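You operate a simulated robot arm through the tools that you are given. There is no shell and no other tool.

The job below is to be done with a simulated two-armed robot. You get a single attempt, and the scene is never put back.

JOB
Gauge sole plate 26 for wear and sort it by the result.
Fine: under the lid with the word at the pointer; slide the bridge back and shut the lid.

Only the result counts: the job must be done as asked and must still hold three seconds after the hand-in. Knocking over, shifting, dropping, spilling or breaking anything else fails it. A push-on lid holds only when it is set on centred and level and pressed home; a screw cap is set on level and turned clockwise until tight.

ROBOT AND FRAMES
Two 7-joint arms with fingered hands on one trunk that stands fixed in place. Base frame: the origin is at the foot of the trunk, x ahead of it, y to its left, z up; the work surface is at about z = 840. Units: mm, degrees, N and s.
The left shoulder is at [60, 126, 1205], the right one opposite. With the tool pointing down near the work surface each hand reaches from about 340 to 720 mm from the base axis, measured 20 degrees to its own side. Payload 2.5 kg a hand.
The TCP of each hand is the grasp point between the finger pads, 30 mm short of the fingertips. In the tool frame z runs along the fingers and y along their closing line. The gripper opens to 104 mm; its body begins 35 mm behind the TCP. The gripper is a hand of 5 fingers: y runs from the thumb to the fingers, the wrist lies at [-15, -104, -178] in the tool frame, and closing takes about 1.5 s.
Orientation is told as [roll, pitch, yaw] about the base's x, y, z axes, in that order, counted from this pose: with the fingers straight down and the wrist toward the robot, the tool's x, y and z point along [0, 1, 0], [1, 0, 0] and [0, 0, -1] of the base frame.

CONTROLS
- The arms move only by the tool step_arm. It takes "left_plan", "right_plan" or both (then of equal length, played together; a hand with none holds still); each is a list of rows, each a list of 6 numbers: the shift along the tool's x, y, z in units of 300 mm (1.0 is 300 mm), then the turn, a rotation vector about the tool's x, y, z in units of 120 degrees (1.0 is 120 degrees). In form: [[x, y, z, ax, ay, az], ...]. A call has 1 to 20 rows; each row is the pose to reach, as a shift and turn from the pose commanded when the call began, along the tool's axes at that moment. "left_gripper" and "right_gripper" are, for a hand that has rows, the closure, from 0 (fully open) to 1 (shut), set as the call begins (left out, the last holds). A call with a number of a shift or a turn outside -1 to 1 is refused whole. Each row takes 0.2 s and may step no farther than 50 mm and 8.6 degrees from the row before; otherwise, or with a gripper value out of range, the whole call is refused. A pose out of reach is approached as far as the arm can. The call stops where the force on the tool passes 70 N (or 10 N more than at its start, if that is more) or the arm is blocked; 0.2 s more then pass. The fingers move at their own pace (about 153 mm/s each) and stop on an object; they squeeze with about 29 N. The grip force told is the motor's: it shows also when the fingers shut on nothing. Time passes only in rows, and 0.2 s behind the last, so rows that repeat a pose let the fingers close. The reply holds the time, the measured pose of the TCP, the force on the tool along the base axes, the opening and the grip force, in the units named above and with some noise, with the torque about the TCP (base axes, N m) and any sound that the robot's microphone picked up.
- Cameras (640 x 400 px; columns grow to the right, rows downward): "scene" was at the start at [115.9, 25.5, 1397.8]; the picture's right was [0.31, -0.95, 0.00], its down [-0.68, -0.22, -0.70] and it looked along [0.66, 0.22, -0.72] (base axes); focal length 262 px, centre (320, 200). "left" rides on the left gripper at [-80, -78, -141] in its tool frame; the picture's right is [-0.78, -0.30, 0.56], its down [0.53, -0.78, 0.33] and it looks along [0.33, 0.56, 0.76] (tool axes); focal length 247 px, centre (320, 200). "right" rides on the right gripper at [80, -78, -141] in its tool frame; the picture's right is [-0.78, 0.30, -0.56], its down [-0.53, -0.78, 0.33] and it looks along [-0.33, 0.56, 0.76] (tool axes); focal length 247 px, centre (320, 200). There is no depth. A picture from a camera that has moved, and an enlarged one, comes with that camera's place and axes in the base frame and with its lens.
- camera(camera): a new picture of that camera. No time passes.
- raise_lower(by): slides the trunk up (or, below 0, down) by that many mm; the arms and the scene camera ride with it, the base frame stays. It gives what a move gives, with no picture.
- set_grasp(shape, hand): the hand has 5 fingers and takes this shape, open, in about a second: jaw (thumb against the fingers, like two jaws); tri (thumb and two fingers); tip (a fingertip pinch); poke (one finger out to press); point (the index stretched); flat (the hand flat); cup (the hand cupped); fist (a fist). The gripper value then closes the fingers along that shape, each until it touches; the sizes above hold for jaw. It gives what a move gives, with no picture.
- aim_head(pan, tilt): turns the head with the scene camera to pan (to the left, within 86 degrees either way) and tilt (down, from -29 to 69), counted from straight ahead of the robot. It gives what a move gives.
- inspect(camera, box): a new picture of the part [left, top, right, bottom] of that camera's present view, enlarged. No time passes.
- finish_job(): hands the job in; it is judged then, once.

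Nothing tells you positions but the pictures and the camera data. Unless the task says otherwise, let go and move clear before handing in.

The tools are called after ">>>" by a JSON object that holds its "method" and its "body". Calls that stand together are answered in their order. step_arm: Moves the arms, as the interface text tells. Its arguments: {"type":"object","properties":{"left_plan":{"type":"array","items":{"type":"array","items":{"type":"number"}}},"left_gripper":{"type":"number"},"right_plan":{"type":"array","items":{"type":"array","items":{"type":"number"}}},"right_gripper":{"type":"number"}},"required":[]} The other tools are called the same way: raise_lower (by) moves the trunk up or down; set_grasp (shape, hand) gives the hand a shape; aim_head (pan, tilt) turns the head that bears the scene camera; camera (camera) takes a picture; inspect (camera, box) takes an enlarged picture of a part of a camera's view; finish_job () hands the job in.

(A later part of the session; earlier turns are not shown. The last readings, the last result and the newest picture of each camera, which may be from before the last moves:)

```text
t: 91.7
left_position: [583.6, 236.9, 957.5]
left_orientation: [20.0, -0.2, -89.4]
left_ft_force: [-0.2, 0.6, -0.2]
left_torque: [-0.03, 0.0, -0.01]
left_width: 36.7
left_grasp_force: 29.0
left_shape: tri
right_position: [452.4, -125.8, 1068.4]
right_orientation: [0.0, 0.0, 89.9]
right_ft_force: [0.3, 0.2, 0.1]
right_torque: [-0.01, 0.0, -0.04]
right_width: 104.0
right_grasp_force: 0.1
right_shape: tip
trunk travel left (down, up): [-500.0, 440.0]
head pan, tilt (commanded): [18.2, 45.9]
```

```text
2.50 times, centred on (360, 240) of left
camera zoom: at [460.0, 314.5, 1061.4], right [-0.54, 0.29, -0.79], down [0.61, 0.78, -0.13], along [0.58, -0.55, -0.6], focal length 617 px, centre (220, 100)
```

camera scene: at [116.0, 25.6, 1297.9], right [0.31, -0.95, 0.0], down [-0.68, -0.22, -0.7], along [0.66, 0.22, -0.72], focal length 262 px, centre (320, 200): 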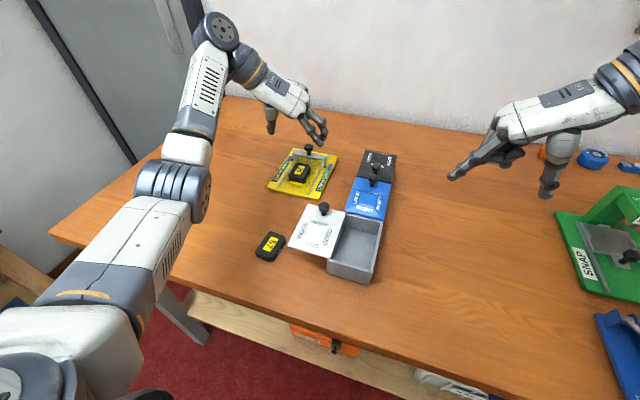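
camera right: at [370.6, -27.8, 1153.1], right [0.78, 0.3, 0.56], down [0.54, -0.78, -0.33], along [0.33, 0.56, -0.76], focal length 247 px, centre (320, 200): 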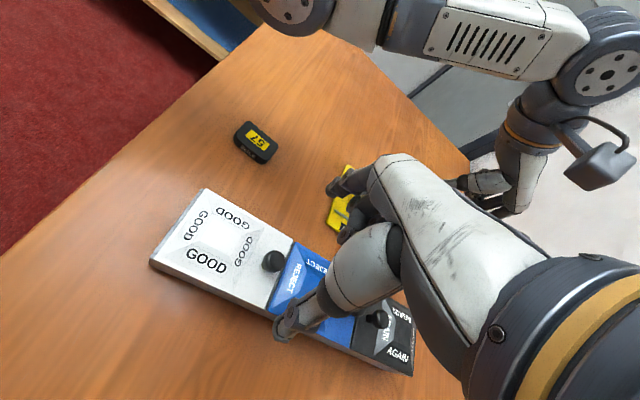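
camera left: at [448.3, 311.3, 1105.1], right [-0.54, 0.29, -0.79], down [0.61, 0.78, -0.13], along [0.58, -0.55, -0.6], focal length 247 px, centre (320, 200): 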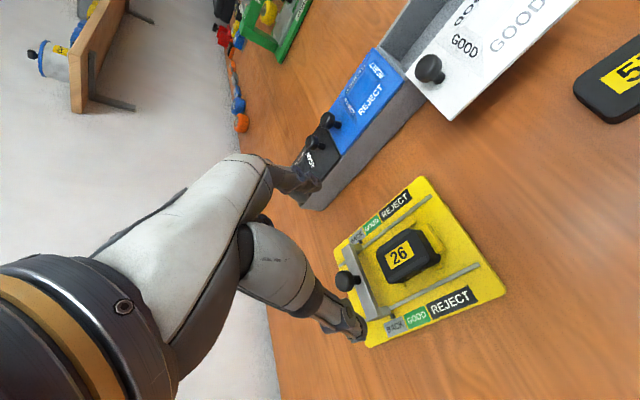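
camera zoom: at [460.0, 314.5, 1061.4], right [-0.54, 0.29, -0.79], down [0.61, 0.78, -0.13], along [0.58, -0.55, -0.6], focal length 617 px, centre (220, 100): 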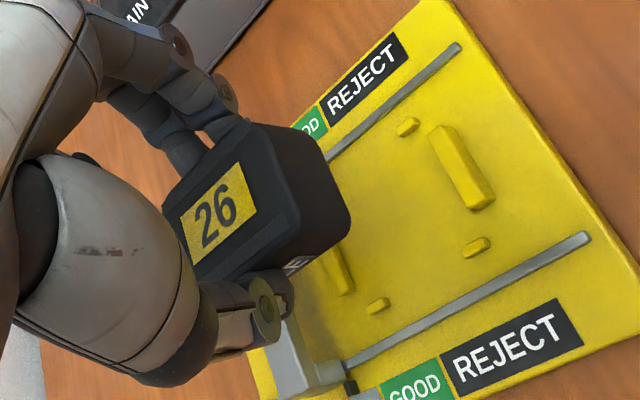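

Plate 26 is clear of the nest, gauge undisturbed. Now I'll raise it and turn the hand 90° so the plate's long side runs across the box, moving toward the open compartment at a safe height.

>>> {"method": "step_arm", "body": {"left_plan": [[0.0228, 0, -0.0626, 0, 0, 0], [0.0456, 0, -0.1253, 0, 0, 0], [0.0115, 0.0293, -0.1414, 0.0212, 0, -0.0583], [-0.0226, 0.0587, -0.1575, 0.0425, 0, -0.1167], [-0.0566, 0.088, -0.1736, 0.0637, 0, -0.175], [-0.0907, 0.1173, -0.1897, 0.0849, 0, -0.2334], [-0.1248, 0.1467, -0.2058, 0.1062, 0, -0.2917], [-0.1589, 0.176, -0.2218, 0.1274, 0, -0.35], [-0.1929, 0.2053, -0.2379, 0.1486, 0, -0.4084], [-0.227, 0.2347, -0.254, 0.1699, 0, -0.4667], [-0.2611, 0.264, -0.2701, 0.1911, 0, -0.5251], [-0.2952, 0.2933, -0.2862, 0.2123, 0, -0.5834], [-0.3292, 0.3227, -0.3023, 0.2336, 0, -0.6417], [-0.3633, 0.352, -0.3184, 0.2548, 0, -0.7001], [-0.3633, 0.352, -0.3184, 0.2548, 0, -0.7001]], "left_gripper": 1}}

>>> {"method": "camera", "body": {"camera": "scene"}}

>>> {"method": "camera", "body": {"camera": "left"}}

```text
t: 94.8
left_position: [449.7, 128.8, 1009.0]
left_orientation: [19.8, 0.0, 0.1]
left_ft_force: [0.0, 0.1, -0.9]
left_torque: [0.0, 0.01, -0.03]
left_width: 36.1
left_grasp_force: 29.1
left_shape: tri
right_position: [452.1, -126.9, 1068.9]
right_orientation: [0.1, 0.1, 90.0]
right_ft_force: [-0.5, -0.5, -0.3]
right_torque: [0.0, 0.01, 0.01]
right_width: 103.7
right_grasp_force: 0.0
right_shape: tip
trunk travel left (down, up): [-500.0, 440.0]
head pan, tilt (commanded): [18.2, 45.9]
```

```text
taken
camera scene: at [116.0, 25.6, 1297.8], right [0.31, -0.95, 0.0], down [-0.68, -0.22, -0.7], along [0.66, 0.22, -0.72], focal length 262 px, centre (320, 200)
```

scene: 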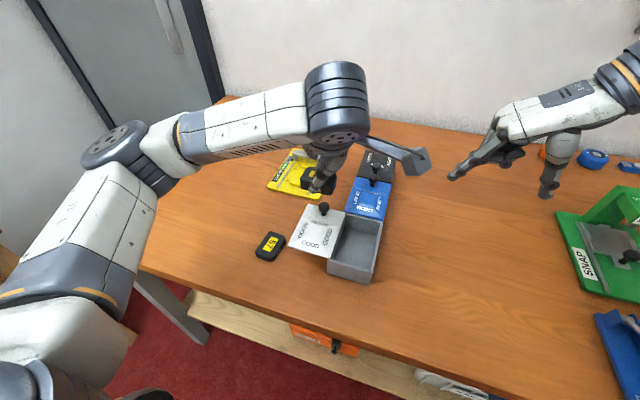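

```text
taken
camera left: at [372.2, 7.1, 1114.3], right [-0.29, -0.54, -0.79], down [-0.78, 0.61, -0.13], along [0.55, 0.57, -0.6], focal length 247 px, centre (320, 200)
```

left: 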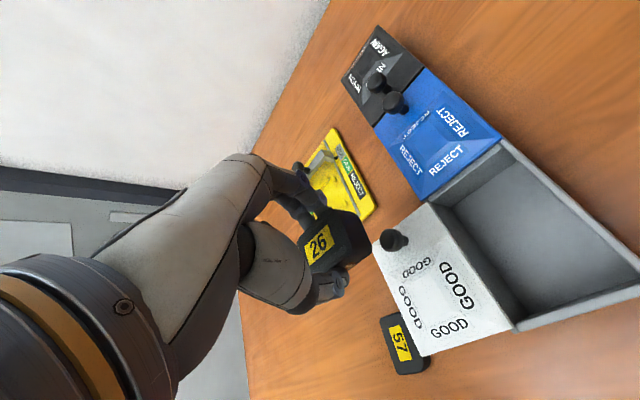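

The turned pose is reachable and the plate is still level. Moving over the compartment centre.

>>> {"method": "step_arm", "body": {"left_plan": [[-0.05, -0.02, -0.015, 0, 0, 0], [-0.11, -0.045, -0.033, 0, 0, 0], [-0.17, -0.07, -0.051, 0, 0, 0], [-0.23, -0.095, -0.07, 0, 0, 0], [-0.2845, -0.1167, -0.0858, 0, 0, 0], [-0.2845, -0.1167, -0.0858, 0, 0, 0]], "left_gripper": 1}}

>>> {"method": "camera", "body": {"camera": "scene"}}

>>> {"method": "camera", "body": {"camera": "left"}}

>>> {"method": "camera", "body": {"camera": "right"}}

```text
t: 96.2
left_position: [413.8, 41.2, 1005.0]
left_orientation: [19.8, 0.0, 0.1]
left_ft_force: [-0.1, 0.6, -0.6]
left_torque: [-0.02, 0.0, 0.0]
left_width: 36.6
left_grasp_force: 28.9
left_shape: tri
right_position: [453.2, -125.6, 1069.2]
right_orientation: [0.0, -0.1, 90.0]
right_ft_force: [-0.1, 0.3, -0.5]
right_torque: [0.0, 0.01, 0.0]
right_width: 103.9
right_grasp_force: 0.1
right_shape: tip
trunk travel left (down, up): [-500.0, 440.0]
head pan, tilt (commanded): [18.2, 45.9]
```

```text
taken
camera scene: at [116.0, 25.5, 1297.9], right [0.31, -0.95, 0.0], down [-0.68, -0.22, -0.7], along [0.66, 0.22, -0.72], focal length 262 px, centre (320, 200)
```

scene: 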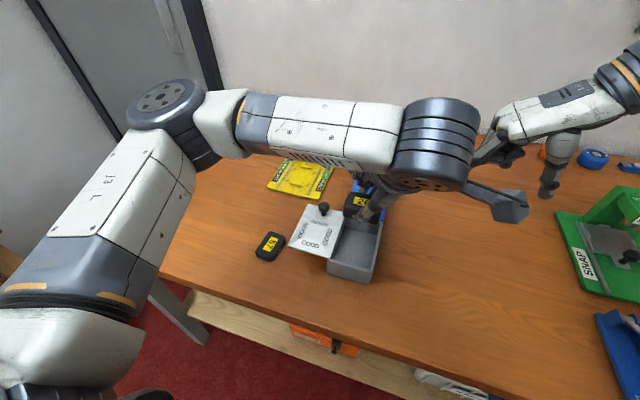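

```text
taken
camera left: at [336.6, -80.8, 1109.9], right [-0.3, -0.54, -0.79], down [-0.78, 0.62, -0.13], along [0.56, 0.57, -0.6], focal length 247 px, centre (320, 200)
```

left: 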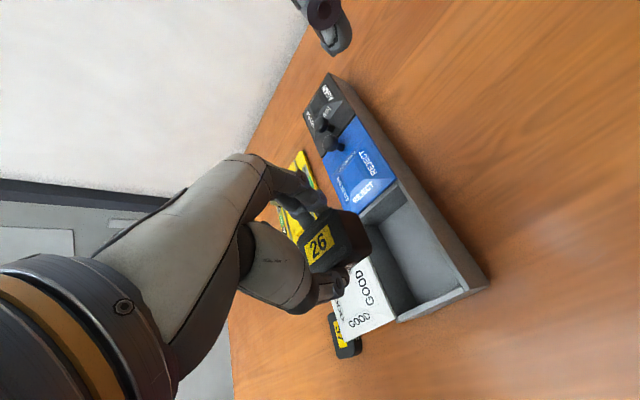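

```text
taken
camera right: at [372.0, -204.2, 1210.0], right [0.78, 0.3, 0.56], down [0.53, -0.78, -0.33], along [0.33, 0.56, -0.76], focal length 247 px, centre (320, 200)
```

right: 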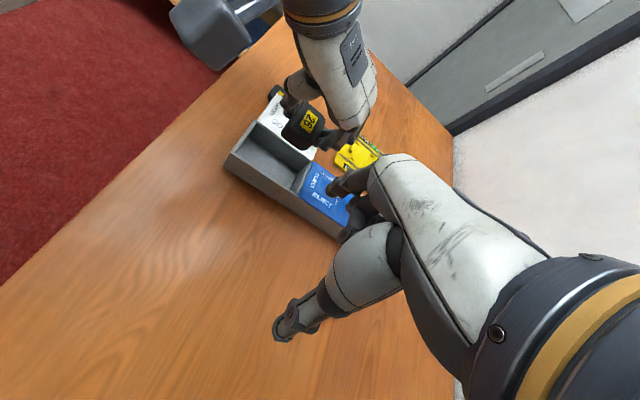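

The plate is above the open compartment. I'll move the right hand further away for clearance, then check alignment with zoomed views.

>>> {"method": "step_arm", "body": {"right_plan": [[0, -0.1, 0, 0, 0, 0], [0, -0.2, 0, 0, 0, 0], [0, -0.3, 0, 0, 0, 0], [0, -0.3, 0, 0, 0, 0]], "right_gripper": 0}}

>>> {"method": "inspect", "body": {"camera": "scene", "box": [310, 175, 400, 290]}}

>>> {"method": "inspect", "body": {"camera": "left", "box": [280, 170, 500, 370]}}

>>> {"method": "inspect", "body": {"camera": "right", "box": [200, 60, 400, 240]}}

```text
t: 97.2
left_position: [413.6, 41.0, 1005.2]
left_orientation: [19.8, 0.0, 0.1]
left_ft_force: [0.1, -0.3, -1.1]
left_torque: [-0.01, 0.01, -0.01]
left_width: 36.5
left_grasp_force: 29.0
left_shape: tri
right_position: [449.6, -217.2, 1070.6]
right_orientation: [0.1, 0.0, 90.0]
right_ft_force: [-0.5, 0.3, 0.0]
right_torque: [-0.01, -0.02, 0.0]
right_width: 103.9
right_grasp_force: 0.1
right_shape: tip
trunk travel left (down, up): [-500.0, 440.0]
head pan, tilt (commanded): [18.2, 45.9]
```

```text
3.48 times, centred on (355, 232) of scene
camera zoom: at [116.0, 25.5, 1297.9], right [0.31, -0.95, 0.0], down [-0.68, -0.22, -0.7], along [0.66, 0.22, -0.72], focal length 913 px, centre (198, 87)
```

zoom: 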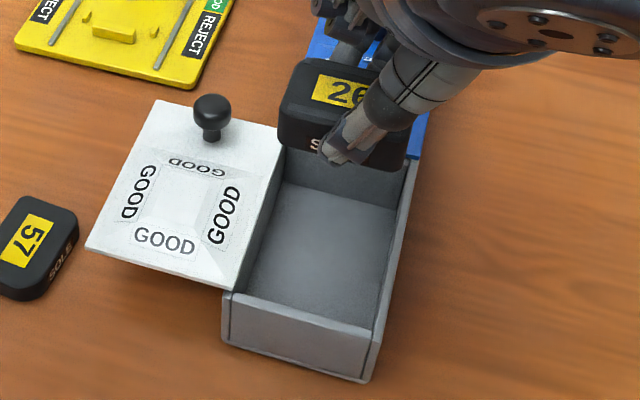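

```text
2.00 times, centred on (390, 270) of left
camera zoom: at [336.6, -80.6, 1109.9], right [-0.3, -0.54, -0.79], down [-0.78, 0.62, -0.13], along [0.56, 0.57, -0.6], focal length 494 px, centre (180, 60)
```

zoom: 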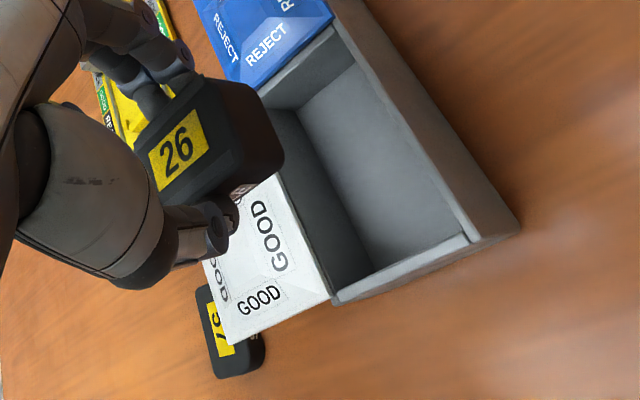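

```text
2.22 times, centred on (300, 150) of right
camera zoom: at [368.7, -296.0, 1211.3], right [0.78, 0.3, 0.56], down [0.53, -0.78, -0.33], along [0.33, 0.56, -0.76], focal length 549 px, centre (364, 311)
```

zoom: 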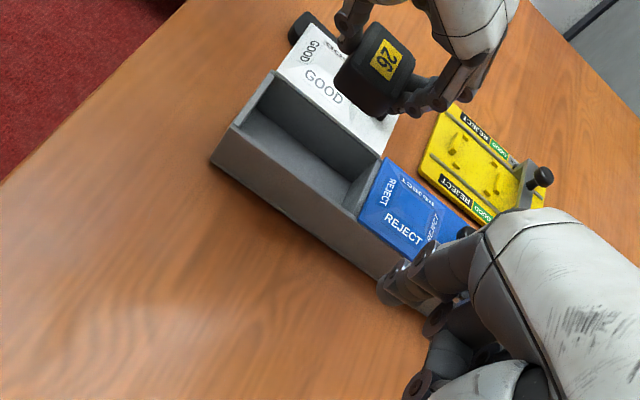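

I'll measure the compartment's inner edges more exactly.

>>> {"method": "inspect", "body": {"camera": "scene", "box": [325, 205, 385, 285]}}

>>> {"method": "inspect", "body": {"camera": "scene", "box": [335, 185, 375, 220]}}

>>> {"method": "inspect", "body": {"camera": "left", "box": [300, 200, 400, 300]}}

```text
5.00 times, centred on (355, 245) of scene
camera zoom: at [116.0, 25.5, 1297.9], right [0.31, -0.95, 0.0], down [-0.68, -0.22, -0.7], along [0.66, 0.22, -0.72], focal length 1312 px, centre (145, -25)
```

zoom: 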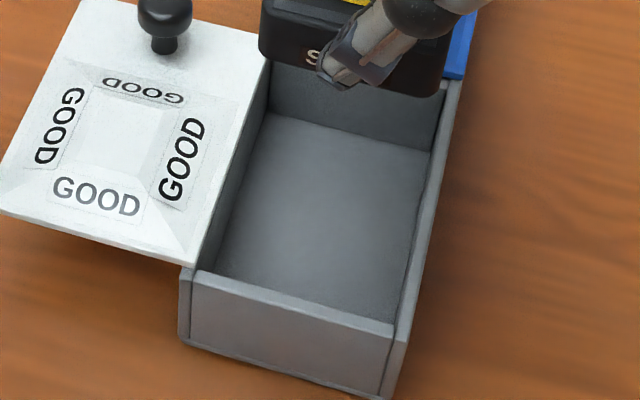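

```text
11.43 times, centred on (355, 202) of scene
camera zoom: at [116.0, 25.5, 1297.9], right [0.31, -0.95, 0.0], down [-0.68, -0.22, -0.7], along [0.66, 0.22, -0.72], focal length 2998 px, centre (-80, 171)
```

zoom: 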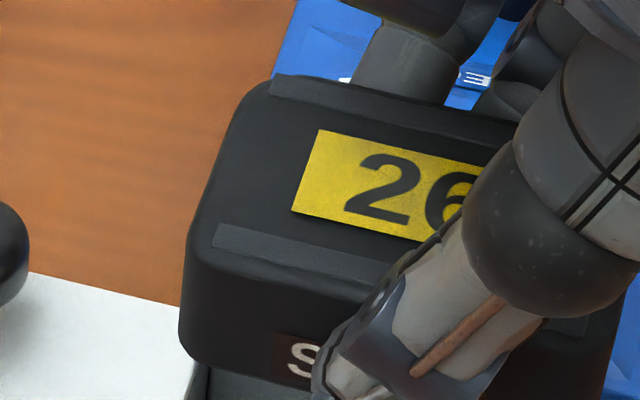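

```text
4.00 times, centred on (350, 250) of left
camera zoom: at [336.6, -80.6, 1109.9], right [-0.3, -0.54, -0.79], down [-0.78, 0.62, -0.13], along [0.56, 0.57, -0.6], focal length 988 px, centre (200, 0)
```

zoom: 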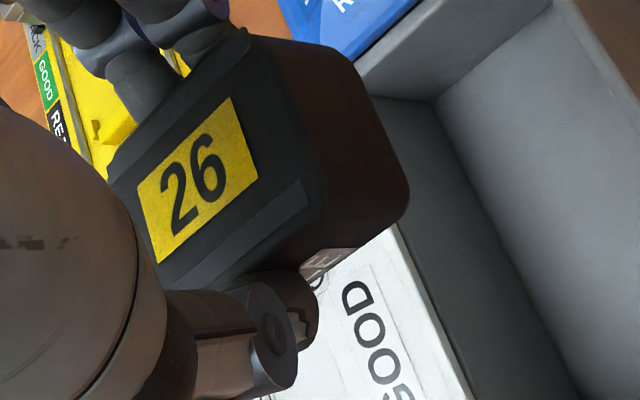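

The compartment's inside spans about x 365–469, y 13–86, and the plate's centre is at (416, 50) — nearly central. Lowering 75 mm to just above the rim first.

>>> {"method": "step_arm", "body": {"left_plan": [[-0.018, 0.001, 0.047, 0, 0, 0], [-0.035, 0.002, 0.094, 0, 0, 0], [-0.053, 0.003, 0.14, 0, 0, 0], [-0.071, 0.004, 0.187, 0, 0, 0], [-0.0886, 0.005, 0.2338, 0, 0, 0], [-0.0886, 0.005, 0.2338, 0, 0, 0]], "left_gripper": 1}}

>>> {"method": "inspect", "body": {"camera": "scene", "box": [310, 185, 400, 290]}}

>>> {"method": "inspect", "body": {"camera": "left", "box": [260, 170, 460, 350]}}

>>> {"method": "inspect", "body": {"camera": "right", "box": [220, 60, 380, 200]}}

```text
t: 98.7
left_position: [415.8, 39.4, 929.3]
left_orientation: [19.8, 0.0, -0.1]
left_ft_force: [0.9, 0.3, -1.5]
left_torque: [-0.01, -0.03, 0.02]
left_width: 36.6
left_grasp_force: 29.1
left_shape: tri
right_position: [448.9, -217.5, 1069.4]
right_orientation: [0.0, 0.0, 90.0]
right_ft_force: [-0.8, 0.2, 0.1]
right_torque: [-0.03, 0.0, -0.02]
right_width: 103.9
right_grasp_force: 0.1
right_shape: tip
trunk travel left (down, up): [-500.0, 440.0]
head pan, tilt (commanded): [18.2, 45.9]
```

```text
3.81 times, centred on (355, 238) of scene
camera zoom: at [116.0, 25.6, 1297.9], right [0.31, -0.95, 0.0], down [-0.68, -0.22, -0.7], along [0.66, 0.22, -0.72], focal length 1000 px, centre (187, 57)
```

zoom: 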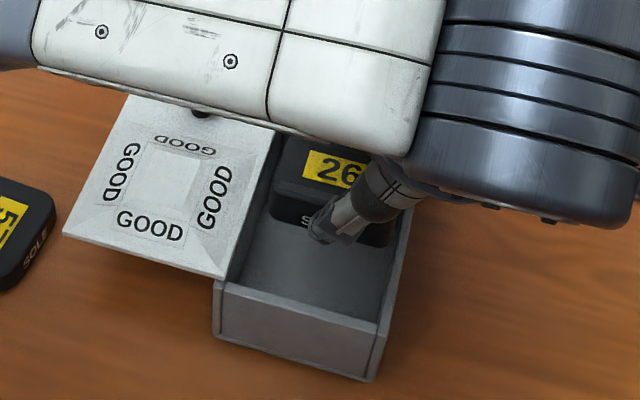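

```text
2.22 times, centred on (360, 260) of left
camera zoom: at [338.8, -82.7, 1034.9], right [-0.3, -0.54, -0.79], down [-0.78, 0.62, -0.13], along [0.56, 0.57, -0.6], focal length 549 px, centre (231, 67)
```

zoom: 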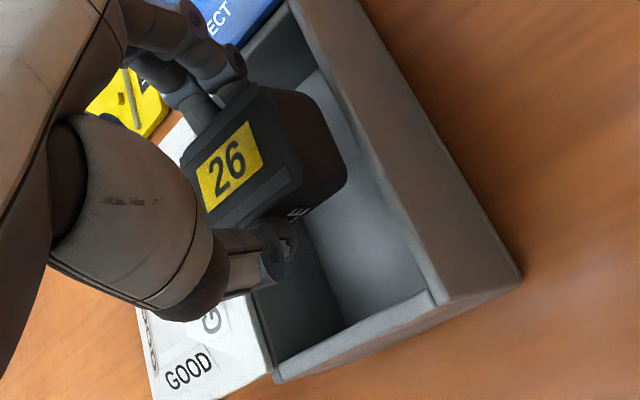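

```text
2.86 times, centred on (300, 130) of right
camera zoom: at [368.7, -295.5, 1211.3], right [0.78, 0.3, 0.56], down [0.53, -0.78, -0.33], along [0.33, 0.56, -0.76], focal length 706 px, centre (377, 400)
```

zoom: 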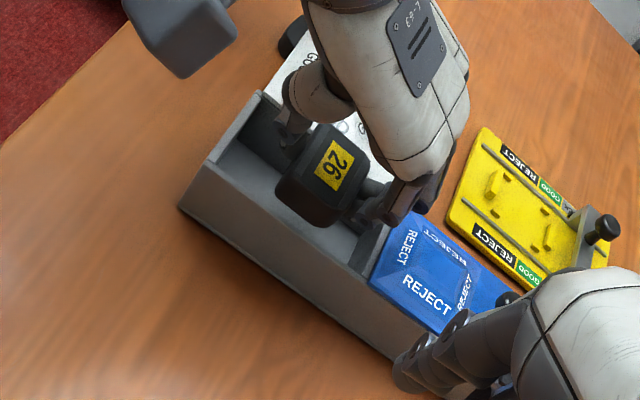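

The plate is dropping into the compartment cleanly. I'll go down 15 mm at a time and watch clearances to the slid lid and the blue lid.

>>> {"method": "step_arm", "body": {"left_plan": [[-0.006, 0, 0.016, 0, 0, 0], [-0.012, 0, 0.032, 0, 0, 0], [-0.0171, 0.002, 0.047, 0, 0, 0], [-0.0171, 0.002, 0.047, 0, 0, 0]], "left_gripper": 1}}

>>> {"method": "inspect", "body": {"camera": "left", "box": [260, 170, 460, 350]}}

>>> {"method": "inspect", "body": {"camera": "right", "box": [250, 70, 370, 170]}}

```text
t: 99.7
left_position: [416.7, 39.9, 914.4]
left_orientation: [19.9, 0.0, 0.0]
left_ft_force: [0.0, 0.2, -0.5]
left_torque: [0.0, 0.01, -0.02]
left_width: 36.5
left_grasp_force: 28.8
left_shape: tri
right_position: [449.8, -217.1, 1070.6]
right_orientation: [0.1, 0.0, 90.1]
right_ft_force: [-0.2, 0.4, -0.5]
right_torque: [-0.01, -0.01, -0.01]
right_width: 103.5
right_grasp_force: 0.1
right_shape: tip
trunk travel left (down, up): [-500.0, 440.0]
head pan, tilt (commanded): [18.2, 45.9]
```

```text
2.22 times, centred on (360, 260) of left
camera zoom: at [339.0, -82.9, 1020.2], right [-0.3, -0.54, -0.79], down [-0.78, 0.62, -0.13], along [0.56, 0.57, -0.6], focal length 549 px, centre (231, 67)
```

zoom: 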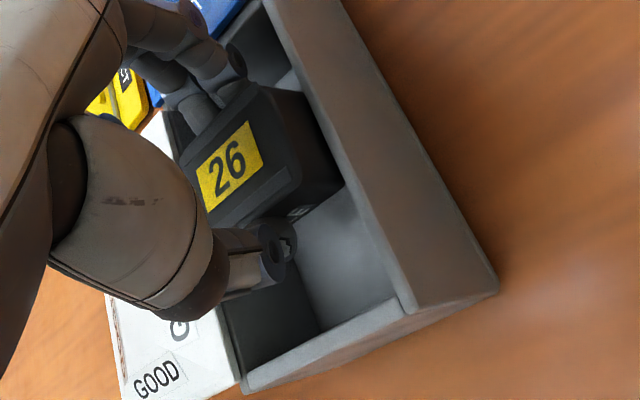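

```text
4.00 times, centred on (310, 120) of right
camera zoom: at [368.7, -295.6, 1211.3], right [0.78, 0.3, 0.56], down [0.53, -0.78, -0.33], along [0.33, 0.56, -0.76], focal length 988 px, centre (360, 520)
```

zoom: 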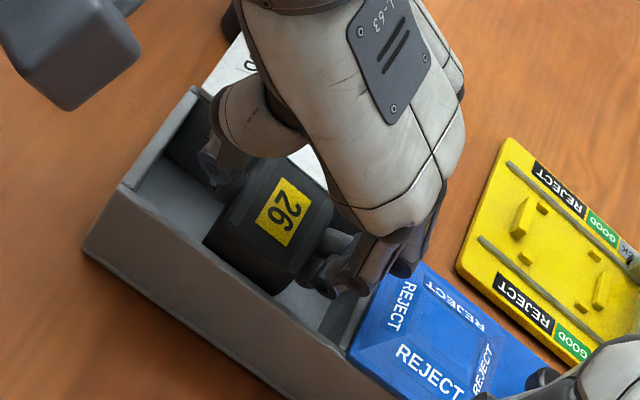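

No contact. Lowering another 14 mm.

>>> {"method": "step_arm", "body": {"left_plan": [[-0.006, 0, 0.016, 0, 0, 0], [-0.011, 0, 0.03, 0, 0, 0], [-0.016, 0, 0.0439, 0, 0, 0], [-0.016, 0, 0.0439, 0, 0, 0]], "left_gripper": 1}}

>>> {"method": "inspect", "body": {"camera": "left", "box": [260, 170, 460, 350]}}

>>> {"method": "inspect", "body": {"camera": "right", "box": [250, 70, 370, 170]}}

```text
t: 100.7
left_position: [416.8, 40.1, 900.7]
left_orientation: [19.8, 0.0, 0.0]
left_ft_force: [0.2, 0.7, -1.2]
left_torque: [-0.04, -0.01, 0.0]
left_width: 36.2
left_grasp_force: 28.9
left_shape: tri
right_position: [449.6, -216.2, 1070.1]
right_orientation: [0.0, 0.0, 90.0]
right_ft_force: [-1.0, -0.5, 0.0]
right_torque: [-0.01, 0.03, -0.01]
right_width: 103.9
right_grasp_force: 0.0
right_shape: tip
trunk travel left (down, up): [-500.0, 440.0]
head pan, tilt (commanded): [18.2, 45.9]
```

```text
2.22 times, centred on (360, 260) of left
camera zoom: at [339.5, -82.8, 1006.0], right [-0.3, -0.54, -0.79], down [-0.78, 0.62, -0.13], along [0.56, 0.57, -0.6], focal length 549 px, centre (231, 67)
```

zoom: 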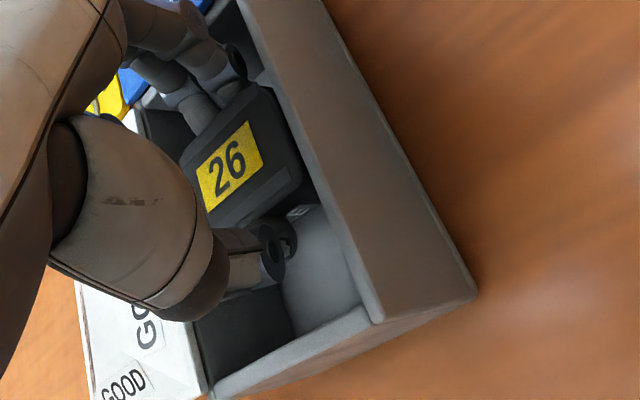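

```text
4.00 times, centred on (310, 120) of right
camera zoom: at [368.7, -295.6, 1211.3], right [0.78, 0.3, 0.56], down [0.53, -0.78, -0.33], along [0.33, 0.56, -0.76], focal length 988 px, centre (360, 520)
```

zoom: 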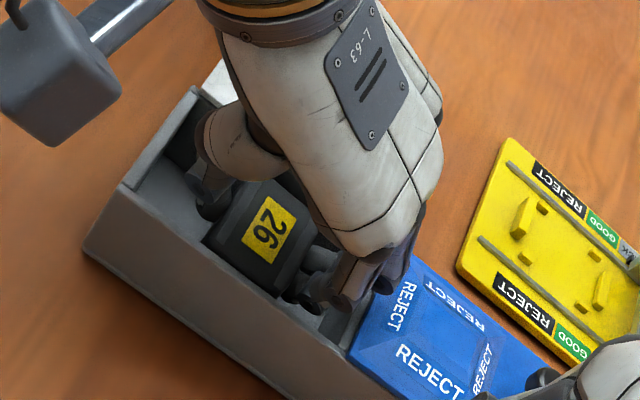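

Clearances remain good. Lowering another 10 mm.

>>> {"method": "step_arm", "body": {"left_plan": [[-0.004, 0, 0.01, 0, 0, 0], [-0.008, 0, 0.021, 0, 0, 0], [-0.0114, 0, 0.0313, 0, 0, 0], [-0.0114, 0, 0.0313, 0, 0, 0]], "left_gripper": 1}}

>>> {"method": "inspect", "body": {"camera": "left", "box": [260, 170, 460, 350]}}

>>> {"method": "inspect", "body": {"camera": "right", "box": [270, 80, 350, 150]}}

```text
t: 101.7
left_position: [416.4, 38.8, 891.0]
left_orientation: [19.8, 0.0, 0.0]
left_ft_force: [-0.4, -0.9, -1.2]
left_torque: [-0.03, 0.01, 0.01]
left_width: 36.4
left_grasp_force: 28.6
left_shape: tri
right_position: [448.5, -217.1, 1069.8]
right_orientation: [0.0, 0.0, 90.0]
right_ft_force: [0.1, -0.2, 0.1]
right_torque: [0.0, 0.0, 0.02]
right_width: 103.4
right_grasp_force: 0.0
right_shape: tip
trunk travel left (down, up): [-500.0, 440.0]
head pan, tilt (commanded): [18.2, 45.9]
```

```text
2.22 times, centred on (360, 260) of left
camera zoom: at [339.5, -83.1, 996.0], right [-0.3, -0.54, -0.79], down [-0.78, 0.62, -0.13], along [0.56, 0.57, -0.6], focal length 549 px, centre (231, 67)
```

zoom: 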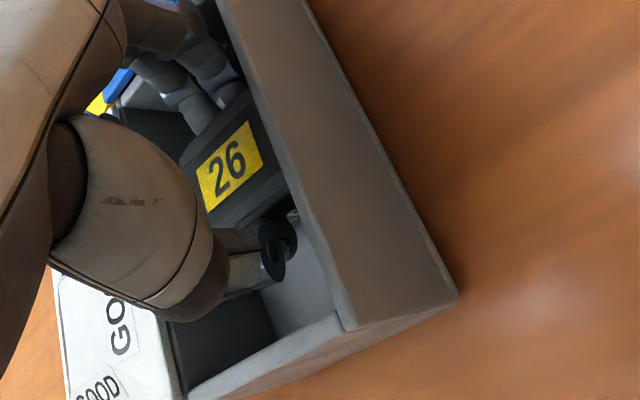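

```text
5.71 times, centred on (310, 115) of right
camera zoom: at [368.7, -295.6, 1211.3], right [0.78, 0.3, 0.56], down [0.53, -0.78, -0.33], along [0.33, 0.56, -0.76], focal length 1411 px, centre (377, 686)
```

zoom: 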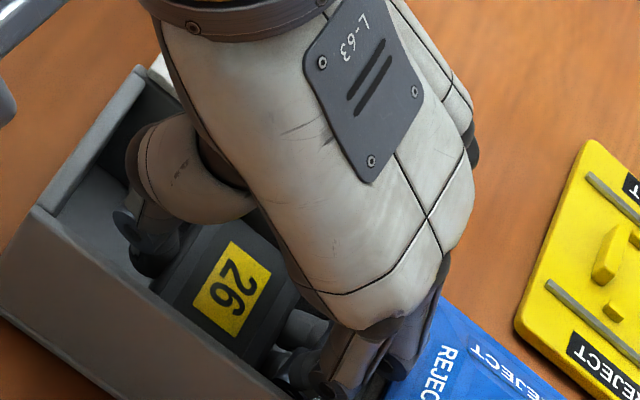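

Still free; 5 mm more toward the floor.

>>> {"method": "step_arm", "body": {"left_plan": [[-0.002, 0, 0.006, 0, 0, 0], [-0.004, 0, 0.011, 0, 0, 0], [-0.0057, 0, 0.0157, 0, 0, 0], [-0.0057, 0, 0.0157, 0, 0, 0]], "left_gripper": 1}}

>>> {"method": "inspect", "body": {"camera": "right", "box": [270, 80, 350, 150]}}

```text
t: 102.7
left_position: [415.8, 39.1, 887.9]
left_orientation: [19.7, 0.0, 0.0]
left_ft_force: [-4.2, -1.0, 2.8]
left_torque: [0.04, -0.23, 0.04]
left_width: 36.5
left_grasp_force: 29.6
left_shape: tri
right_position: [449.6, -216.6, 1070.1]
right_orientation: [0.0, -0.1, 90.0]
right_ft_force: [0.0, -0.1, -0.4]
right_torque: [0.04, 0.02, 0.01]
right_width: 103.7
right_grasp_force: 0.0
right_shape: tip
trunk travel left (down, up): [-500.0, 440.0]
head pan, tilt (commanded): [18.2, 45.9]
```

```text
5.71 times, centred on (310, 115) of right
camera zoom: at [368.1, -295.6, 1211.6], right [0.78, 0.3, 0.56], down [0.53, -0.78, -0.33], along [0.33, 0.56, -0.76], focal length 1411 px, centre (377, 686)
```

zoom: 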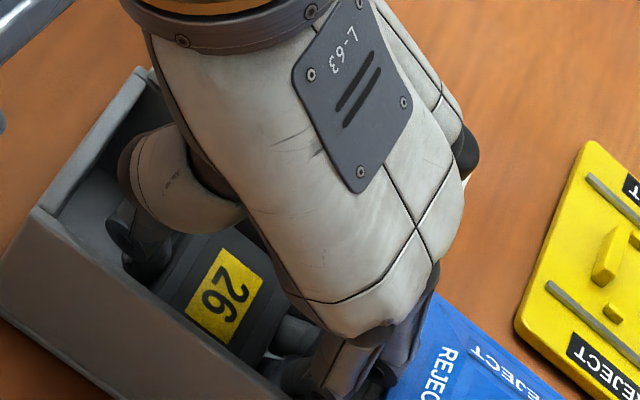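

A knuckle just touches by the blue lid's edge (4 N). I'll raise 4 mm and shift 5 mm toward the robot to centre the hand in the compartment before releasing.

>>> {"method": "step_arm", "body": {"left_plan": [[0.0046, 0, -0.0125, 0, 0, 0], [0.0046, -0.009, -0.0125, 0, 0, 0], [0.0046, -0.0175, -0.0125, 0, 0, 0], [0.0046, -0.0175, -0.0125, 0, 0, 0]], "left_gripper": 1}}

>>> {"method": "inspect", "body": {"camera": "right", "box": [260, 70, 360, 160]}}

>>> {"method": "inspect", "body": {"camera": "left", "box": [260, 170, 460, 350]}}

>>> {"method": "inspect", "body": {"camera": "scene", "box": [310, 185, 400, 290]}}

```text
t: 103.7
left_position: [410.0, 38.9, 890.2]
left_orientation: [19.7, 0.0, 0.1]
left_ft_force: [-0.4, -0.2, -0.6]
left_torque: [0.0, 0.02, -0.01]
left_width: 36.2
left_grasp_force: 28.8
left_shape: tri
right_position: [448.6, -217.1, 1069.4]
right_orientation: [0.1, 0.1, 90.0]
right_ft_force: [0.3, 0.3, 0.0]
right_torque: [0.01, 0.01, 0.01]
right_width: 103.7
right_grasp_force: 0.0
right_shape: tip
trunk travel left (down, up): [-500.0, 440.0]
head pan, tilt (commanded): [18.2, 45.9]
```

```text
4.44 times, centred on (310, 115) of right
camera zoom: at [368.7, -295.6, 1211.3], right [0.78, 0.3, 0.56], down [0.53, -0.78, -0.33], along [0.33, 0.56, -0.76], focal length 1098 px, centre (364, 578)
```

zoom: 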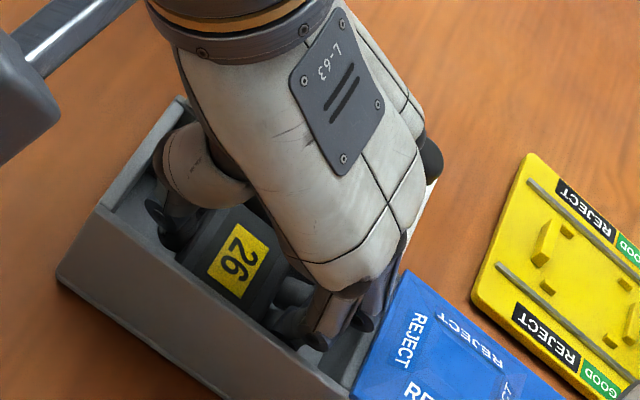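

```text
2.22 times, centred on (360, 260) of left
camera zoom: at [333.3, -82.9, 995.0], right [-0.3, -0.54, -0.79], down [-0.78, 0.62, -0.13], along [0.56, 0.57, -0.6], focal length 549 px, centre (231, 67)
```

zoom: 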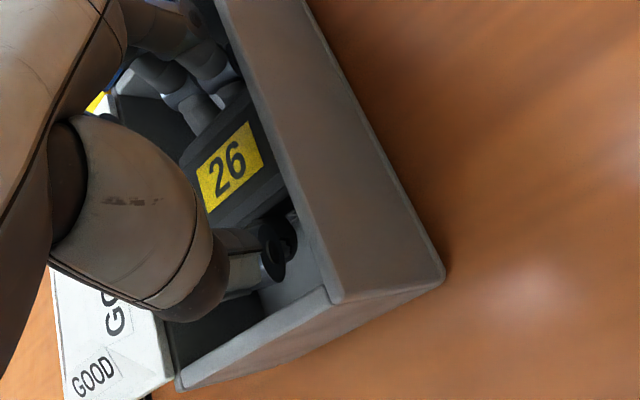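

```text
3.81 times, centred on (355, 238) of scene
camera zoom: at [116.0, 25.6, 1297.9], right [0.31, -0.95, 0.0], down [-0.68, -0.22, -0.7], along [0.66, 0.22, -0.72], focal length 1000 px, centre (187, 57)
```

zoom: 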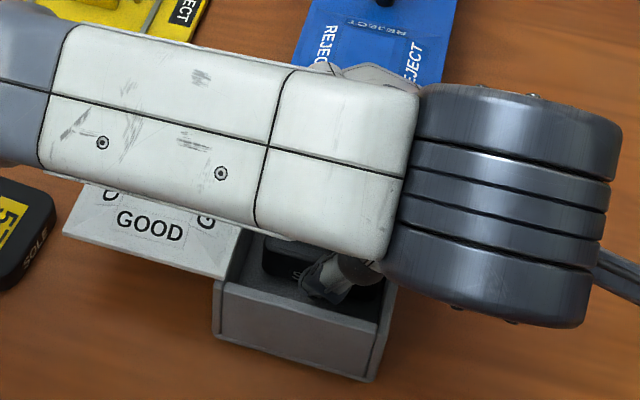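

Free again. With the hand better centred I'll lower 5 mm more.

>>> {"method": "step_arm", "body": {"left_plan": [[-0.002, 0, 0.006, 0, 0, 0], [-0.004, 0, 0.011, 0, 0, 0], [-0.0057, 0, 0.0157, 0, 0, 0], [-0.0057, 0, 0.0157, 0, 0, 0]], "left_gripper": 1}}

```text
t: 104.7
left_position: [411.7, 38.9, 883.9]
left_orientation: [19.7, -0.1, 0.0]
left_ft_force: [0.1, 0.4, -0.9]
left_torque: [0.0, 0.02, 0.0]
left_width: 35.8
left_grasp_force: 28.9
left_shape: tri
right_position: [450.4, -217.2, 1069.8]
right_orientation: [0.0, 0.0, 90.0]
right_ft_force: [0.4, 1.0, -0.7]
right_torque: [0.03, 0.01, -0.04]
right_width: 103.8
right_grasp_force: 0.0
right_shape: tip
trunk travel left (down, up): [-500.0, 440.0]
head pan, tilt (commanded): [18.2, 45.9]
```

No contact; 2 mm more should touch the floor.

>>> {"method": "step_arm", "body": {"left_plan": [[-0.0015, 0, 0.004, 0, 0, 0], [-0.003, 0, 0.008, 0, 0, 0], [-0.003, 0, 0.008, 0, 0, 0]], "left_gripper": 1}}

>>> {"method": "inspect", "body": {"camera": "right", "box": [260, 70, 360, 160]}}

```text
t: 105.5
left_position: [410.5, 39.7, 883.7]
left_orientation: [19.6, -0.1, 0.0]
left_ft_force: [1.0, 0.5, -1.5]
left_torque: [-0.02, 0.01, -0.03]
left_width: 36.3
left_grasp_force: 29.6
left_shape: tri
right_position: [449.0, -216.9, 1069.3]
right_orientation: [0.0, 0.0, 90.1]
right_ft_force: [-0.2, -0.4, -0.6]
right_torque: [0.0, 0.01, 0.0]
right_width: 103.9
right_grasp_force: 0.0
right_shape: tip
trunk travel left (down, up): [-500.0, 440.0]
head pan, tilt (commanded): [18.2, 45.9]
```

```text
4.44 times, centred on (310, 115) of right
camera zoom: at [368.7, -295.6, 1211.3], right [0.78, 0.3, 0.56], down [0.53, -0.78, -0.33], along [0.33, 0.56, -0.76], focal length 1098 px, centre (364, 578)
```

zoom: 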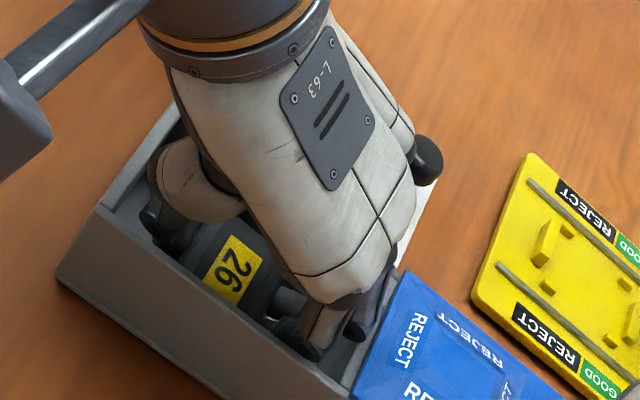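

The plate is within a millimetre or two of the floor. Releasing with a small opening (~48 mm), then checking.

>>> {"method": "step_arm", "body": {"left_plan": [[0, 0, 0, 0, 0, 0], [0, 0, 0, 0, 0, 0], [0, 0, 0, 0, 0, 0], [0, 0, 0, 0, 0, 0]], "left_gripper": 0.54}}

>>> {"method": "inspect", "body": {"camera": "right", "box": [260, 70, 360, 160]}}

>>> {"method": "inspect", "body": {"camera": "left", "box": [260, 170, 460, 350]}}

```text
t: 106.5
left_position: [412.2, 38.7, 882.9]
left_orientation: [19.8, 0.0, 0.0]
left_ft_force: [-0.7, 0.1, 0.6]
left_torque: [0.03, 0.01, 0.01]
left_width: 47.4
left_grasp_force: 0.1
left_shape: tri
right_position: [449.3, -217.6, 1071.0]
right_orientation: [0.0, 0.0, 90.0]
right_ft_force: [0.3, -0.6, -0.4]
right_torque: [0.01, 0.0, 0.03]
right_width: 103.5
right_grasp_force: 0.0
right_shape: tip
trunk travel left (down, up): [-500.0, 440.0]
head pan, tilt (commanded): [18.2, 45.9]
```

```text
4.44 times, centred on (310, 115) of right
camera zoom: at [368.6, -295.6, 1211.4], right [0.78, 0.3, 0.56], down [0.53, -0.78, -0.33], along [0.33, 0.56, -0.76], focal length 1098 px, centre (364, 578)
```

zoom: 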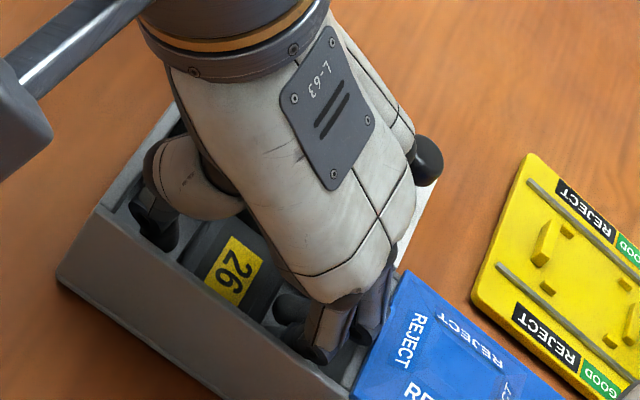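

```text
2.22 times, centred on (360, 260) of left
camera zoom: at [334.1, -82.8, 987.9], right [-0.3, -0.54, -0.79], down [-0.78, 0.62, -0.13], along [0.56, 0.57, -0.6], focal length 549 px, centre (231, 67)
```

zoom: 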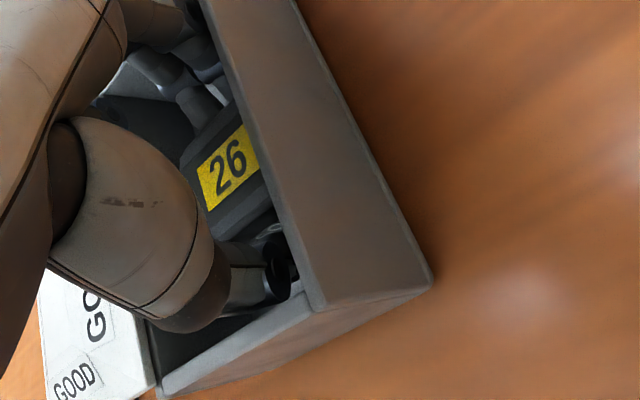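

The plate is released on the compartment floor. Raising the left hand straight up, then withdrawing to the left.

>>> {"method": "step_arm", "body": {"left_plan": [[0.0057, 0, -0.0157, 0, 0, 0], [0.017, 0, -0.047, 0, 0, 0], [0.0342, 0, -0.094, 0, 0, 0], [0.0513, 0, -0.141, 0, 0, 0], [0.0741, 0, -0.2036, 0, 0, 0], [0.0969, 0, -0.2662, 0, 0, 0], [0.1254, 0, -0.3446, 0, 0, 0], [0.1425, 0, -0.3915, 0, 0, 0], [0.1425, 0, -0.3915, 0, 0, 0]], "left_gripper": 0.54}}

>>> {"method": "inspect", "body": {"camera": "right", "box": [220, 40, 400, 180]}}

>>> {"method": "camera", "body": {"camera": "scene"}}

```text
t: 108.5
left_position: [413.5, 40.9, 1007.3]
left_orientation: [19.8, 0.1, 0.0]
left_ft_force: [0.2, -0.1, 0.1]
left_torque: [0.0, 0.03, 0.01]
left_width: 47.5
left_grasp_force: 0.1
left_shape: tri
right_position: [449.4, -218.1, 1070.8]
right_orientation: [0.0, 0.0, 89.9]
right_ft_force: [0.3, 0.0, -0.5]
right_torque: [0.01, 0.02, -0.03]
right_width: 103.7
right_grasp_force: 0.1
right_shape: tip
trunk travel left (down, up): [-500.0, 440.0]
head pan, tilt (commanded): [18.2, 45.9]
```

```text
2.86 times, centred on (310, 110) of right
camera zoom: at [368.7, -295.6, 1211.3], right [0.78, 0.3, 0.56], down [0.53, -0.78, -0.33], along [0.33, 0.56, -0.76], focal length 706 px, centre (349, 457)
```

zoom: 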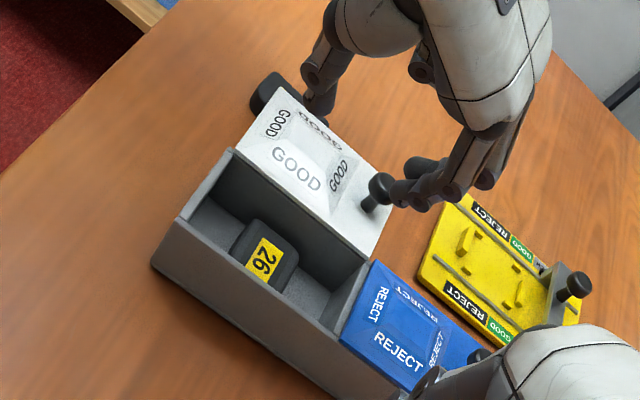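

```text
taken
camera scene: at [116.0, 25.6, 1297.9], right [0.31, -0.95, 0.0], down [-0.68, -0.22, -0.7], along [0.66, 0.22, -0.72], focal length 262 px, centre (320, 200)
```

scene: 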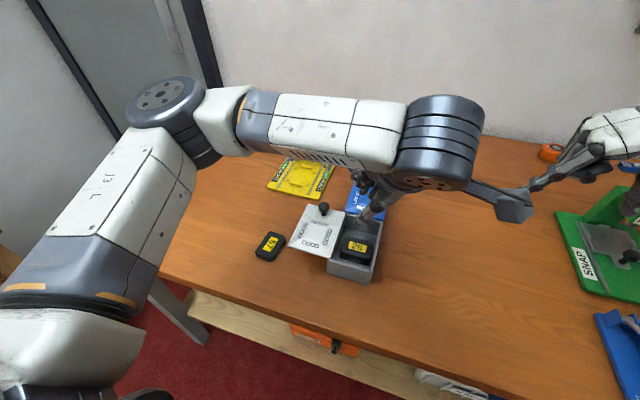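

Plate 26 lies flat in the white compartment, well below the rim. Withdrawing the left arm to the left.

>>> {"method": "step_arm", "body": {"left_plan": [[0.08, 0.01, 0.02, 0, 0, 0], [0.18, 0.02, 0.056, 0, 0, 0], [0.28, 0.04, 0.092, 0, 0, 0], [0.38, 0.06, 0.128, 0, 0, 0], [0.48, 0.08, 0.165, 0, 0, 0], [0.58, 0.1, 0.2, 0, 0, 0], [0.68, 0.1, 0.235, 0, 0, 0], [0.74, 0.1, 0.255, 0, 0, 0], [0.74, 0.1, 0.255, 0, 0, 0]], "left_gripper": 0.54}}

>>> {"method": "camera", "body": {"camera": "scene"}}

>>> {"method": "inspect", "body": {"camera": "scene", "box": [260, 130, 420, 290]}}

```text
t: 110.5
left_position: [440.7, 275.8, 1010.8]
left_orientation: [19.7, -0.2, 0.0]
left_ft_force: [0.3, 0.4, 0.3]
left_torque: [0.02, -0.02, 0.03]
left_width: 47.5
left_grasp_force: 0.0
left_shape: tri
right_position: [449.1, -216.5, 1069.8]
right_orientation: [0.1, 0.0, 90.0]
right_ft_force: [-0.8, 0.1, -0.7]
right_torque: [0.02, 0.01, 0.0]
right_width: 104.0
right_grasp_force: 0.0
right_shape: tip
trunk travel left (down, up): [-500.0, 440.0]
head pan, tilt (commanded): [18.2, 45.9]
```

```text
taken
camera scene: at [116.0, 25.6, 1297.9], right [0.31, -0.95, 0.0], down [-0.68, -0.22, -0.7], along [0.66, 0.22, -0.72], focal length 262 px, centre (320, 200)
```

scene: 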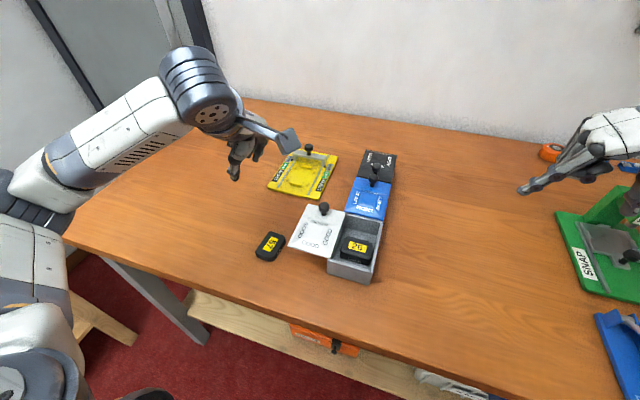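

```text
2.50 times, centred on (340, 210) of scene
camera zoom: at [116.0, 25.6, 1297.9], right [0.31, -0.95, 0.0], down [-0.68, -0.22, -0.7], along [0.66, 0.22, -0.72], focal length 656 px, centre (270, 175)
```

zoom: 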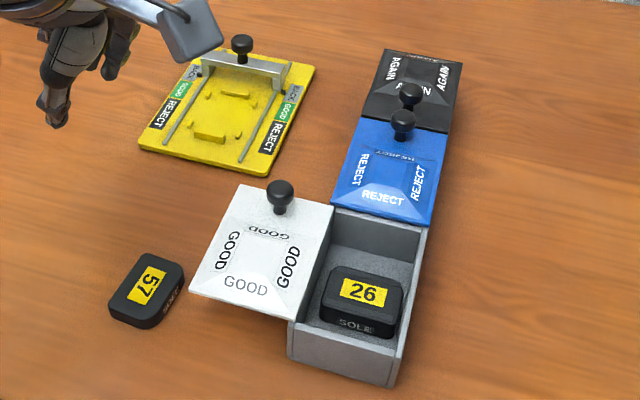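

Now to shut the lid. I'll bring the right hand over the slid knob; first an exact look at where the knob is.

>>> {"method": "step_arm", "body": {"right_plan": [[0, 0.12, 0, 0, 0, 0], [0, 0.27, 0, 0, 0, 0], [0, 0.42, 0, 0, 0, 0], [0, 0.57, 0, 0, 0, 0], [0, 0.72, 0, 0, 0, 0], [0, 0.84, 0, 0, 0, 0], [0, 0.95, 0, 0, 0, 0], [0, 0.95, 0, 0, 0, 0]], "right_gripper": 0}}

>>> {"method": "inspect", "body": {"camera": "scene", "box": [300, 190, 350, 230]}}

>>> {"method": "camera", "body": {"camera": "right"}}

>>> {"method": "camera", "body": {"camera": "scene"}}

```text
t: 112.2
left_position: [440.5, 274.5, 1010.3]
left_orientation: [19.7, 0.0, 0.0]
left_ft_force: [0.4, -0.3, 0.3]
left_torque: [-0.04, -0.01, 0.0]
left_width: 47.4
left_grasp_force: 0.1
left_shape: tri
right_position: [449.0, 67.2, 1068.6]
right_orientation: [0.0, 0.1, 89.9]
right_ft_force: [-0.7, -0.1, 0.7]
right_torque: [-0.01, 0.01, 0.03]
right_width: 103.6
right_grasp_force: 0.1
right_shape: tip
trunk travel left (down, up): [-500.0, 440.0]
head pan, tilt (commanded): [18.2, 45.9]
```

```text
10.00 times, centred on (325, 210) of scene
camera zoom: at [115.9, 25.7, 1297.9], right [0.31, -0.95, 0.0], down [-0.68, -0.22, -0.7], along [0.66, 0.22, -0.72], focal length 2624 px, centre (270, 100)
```

zoom: 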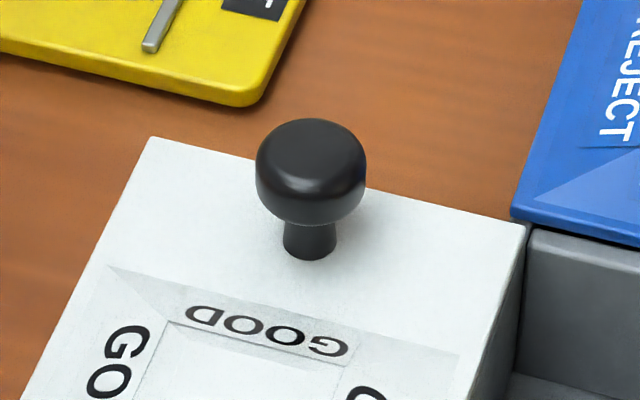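

```text
taken
camera right: at [368.1, -10.2, 1209.0], right [0.78, 0.3, 0.56], down [0.53, -0.78, -0.33], along [0.33, 0.56, -0.76], focal length 247 px, centre (320, 200)
```

right: 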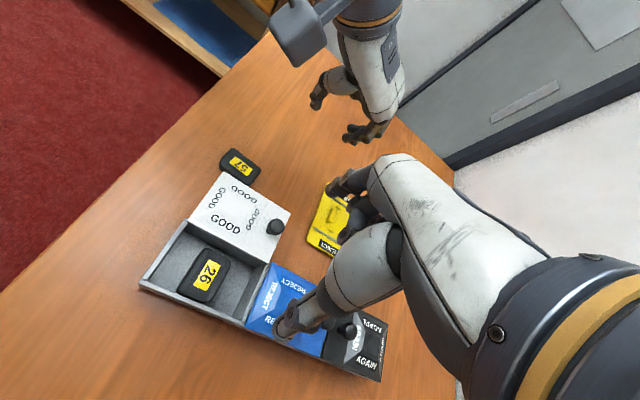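

```text
taken
camera scene: at [115.9, 25.7, 1297.9], right [0.31, -0.95, 0.0], down [-0.68, -0.22, -0.7], along [0.66, 0.22, -0.72], focal length 262 px, centre (320, 200)
```

scene: 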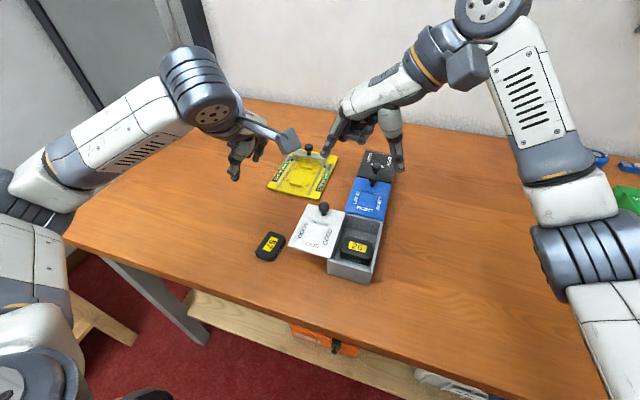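

The knob is near (452, 127). I'll first shift the left hand farther away, then bring the right hand down on the knob.

>>> {"method": "step_arm", "body": {"left_plan": [[0.1, 0, 0.003, 0, 0, 0], [0.22, 0, 0.006, 0, 0, 0], [0.34, 0, 0.009, 0, 0, 0], [0.4215, 0, 0.0115, 0, 0, 0], [0.4215, 0, 0.0115, 0, 0, 0]], "right_plan": [[0, 0.04, 0, 0, 0, 0], [-0.003, 0.1, 0.02, 0, 0, 0], [-0.006, 0.16, 0.06, 0, 0, 0], [-0.009, 0.198, 0.12, 0, 0, 0], [-0.009, 0.198, 0.18, 0, 0, 0]], "left_gripper": 0.54, "right_gripper": 0}}

>>> {"method": "inspect", "body": {"camera": "scene", "box": [270, 140, 400, 260]}}

>>> {"method": "camera", "body": {"camera": "right"}}

```text
t: 113.5
left_position: [442.2, 394.1, 1049.3]
left_orientation: [19.7, 0.1, 0.0]
left_ft_force: [0.9, -0.4, -0.7]
left_torque: [-0.01, 0.01, 0.05]
left_width: 47.9
left_grasp_force: 0.0
left_shape: tri
right_position: [452.4, 127.6, 1014.7]
right_orientation: [0.0, -0.1, 90.0]
right_ft_force: [0.0, -0.6, -0.1]
right_torque: [0.01, 0.02, -0.03]
right_width: 103.9
right_grasp_force: 0.1
right_shape: tip
trunk travel left (down, up): [-500.0, 440.0]
head pan, tilt (commanded): [18.2, 45.9]
```

```text
3.33 times, centred on (335, 200) of scene
camera zoom: at [116.0, 25.6, 1297.9], right [0.31, -0.95, 0.0], down [-0.68, -0.22, -0.7], along [0.66, 0.22, -0.72], focal length 875 px, centre (270, 200)
```

zoom: 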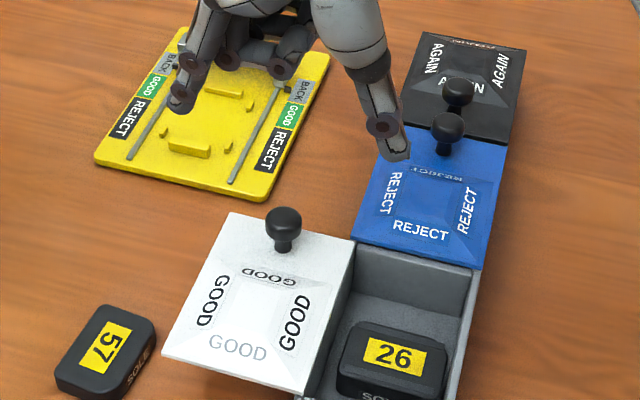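

```text
taken
camera right: at [371.3, 49.5, 1155.8], right [0.78, 0.3, 0.56], down [0.53, -0.78, -0.33], along [0.33, 0.56, -0.76], focal length 247 px, centre (320, 200)
```

right: 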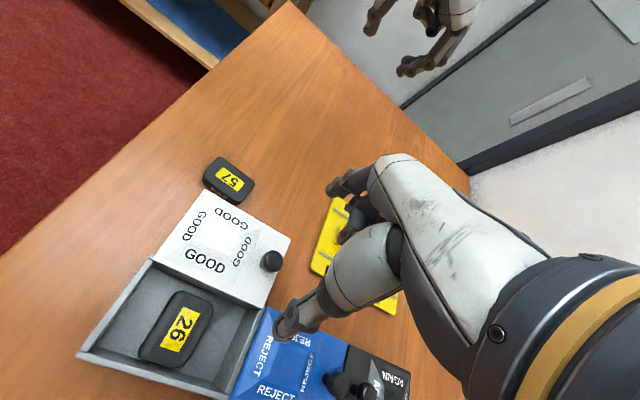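

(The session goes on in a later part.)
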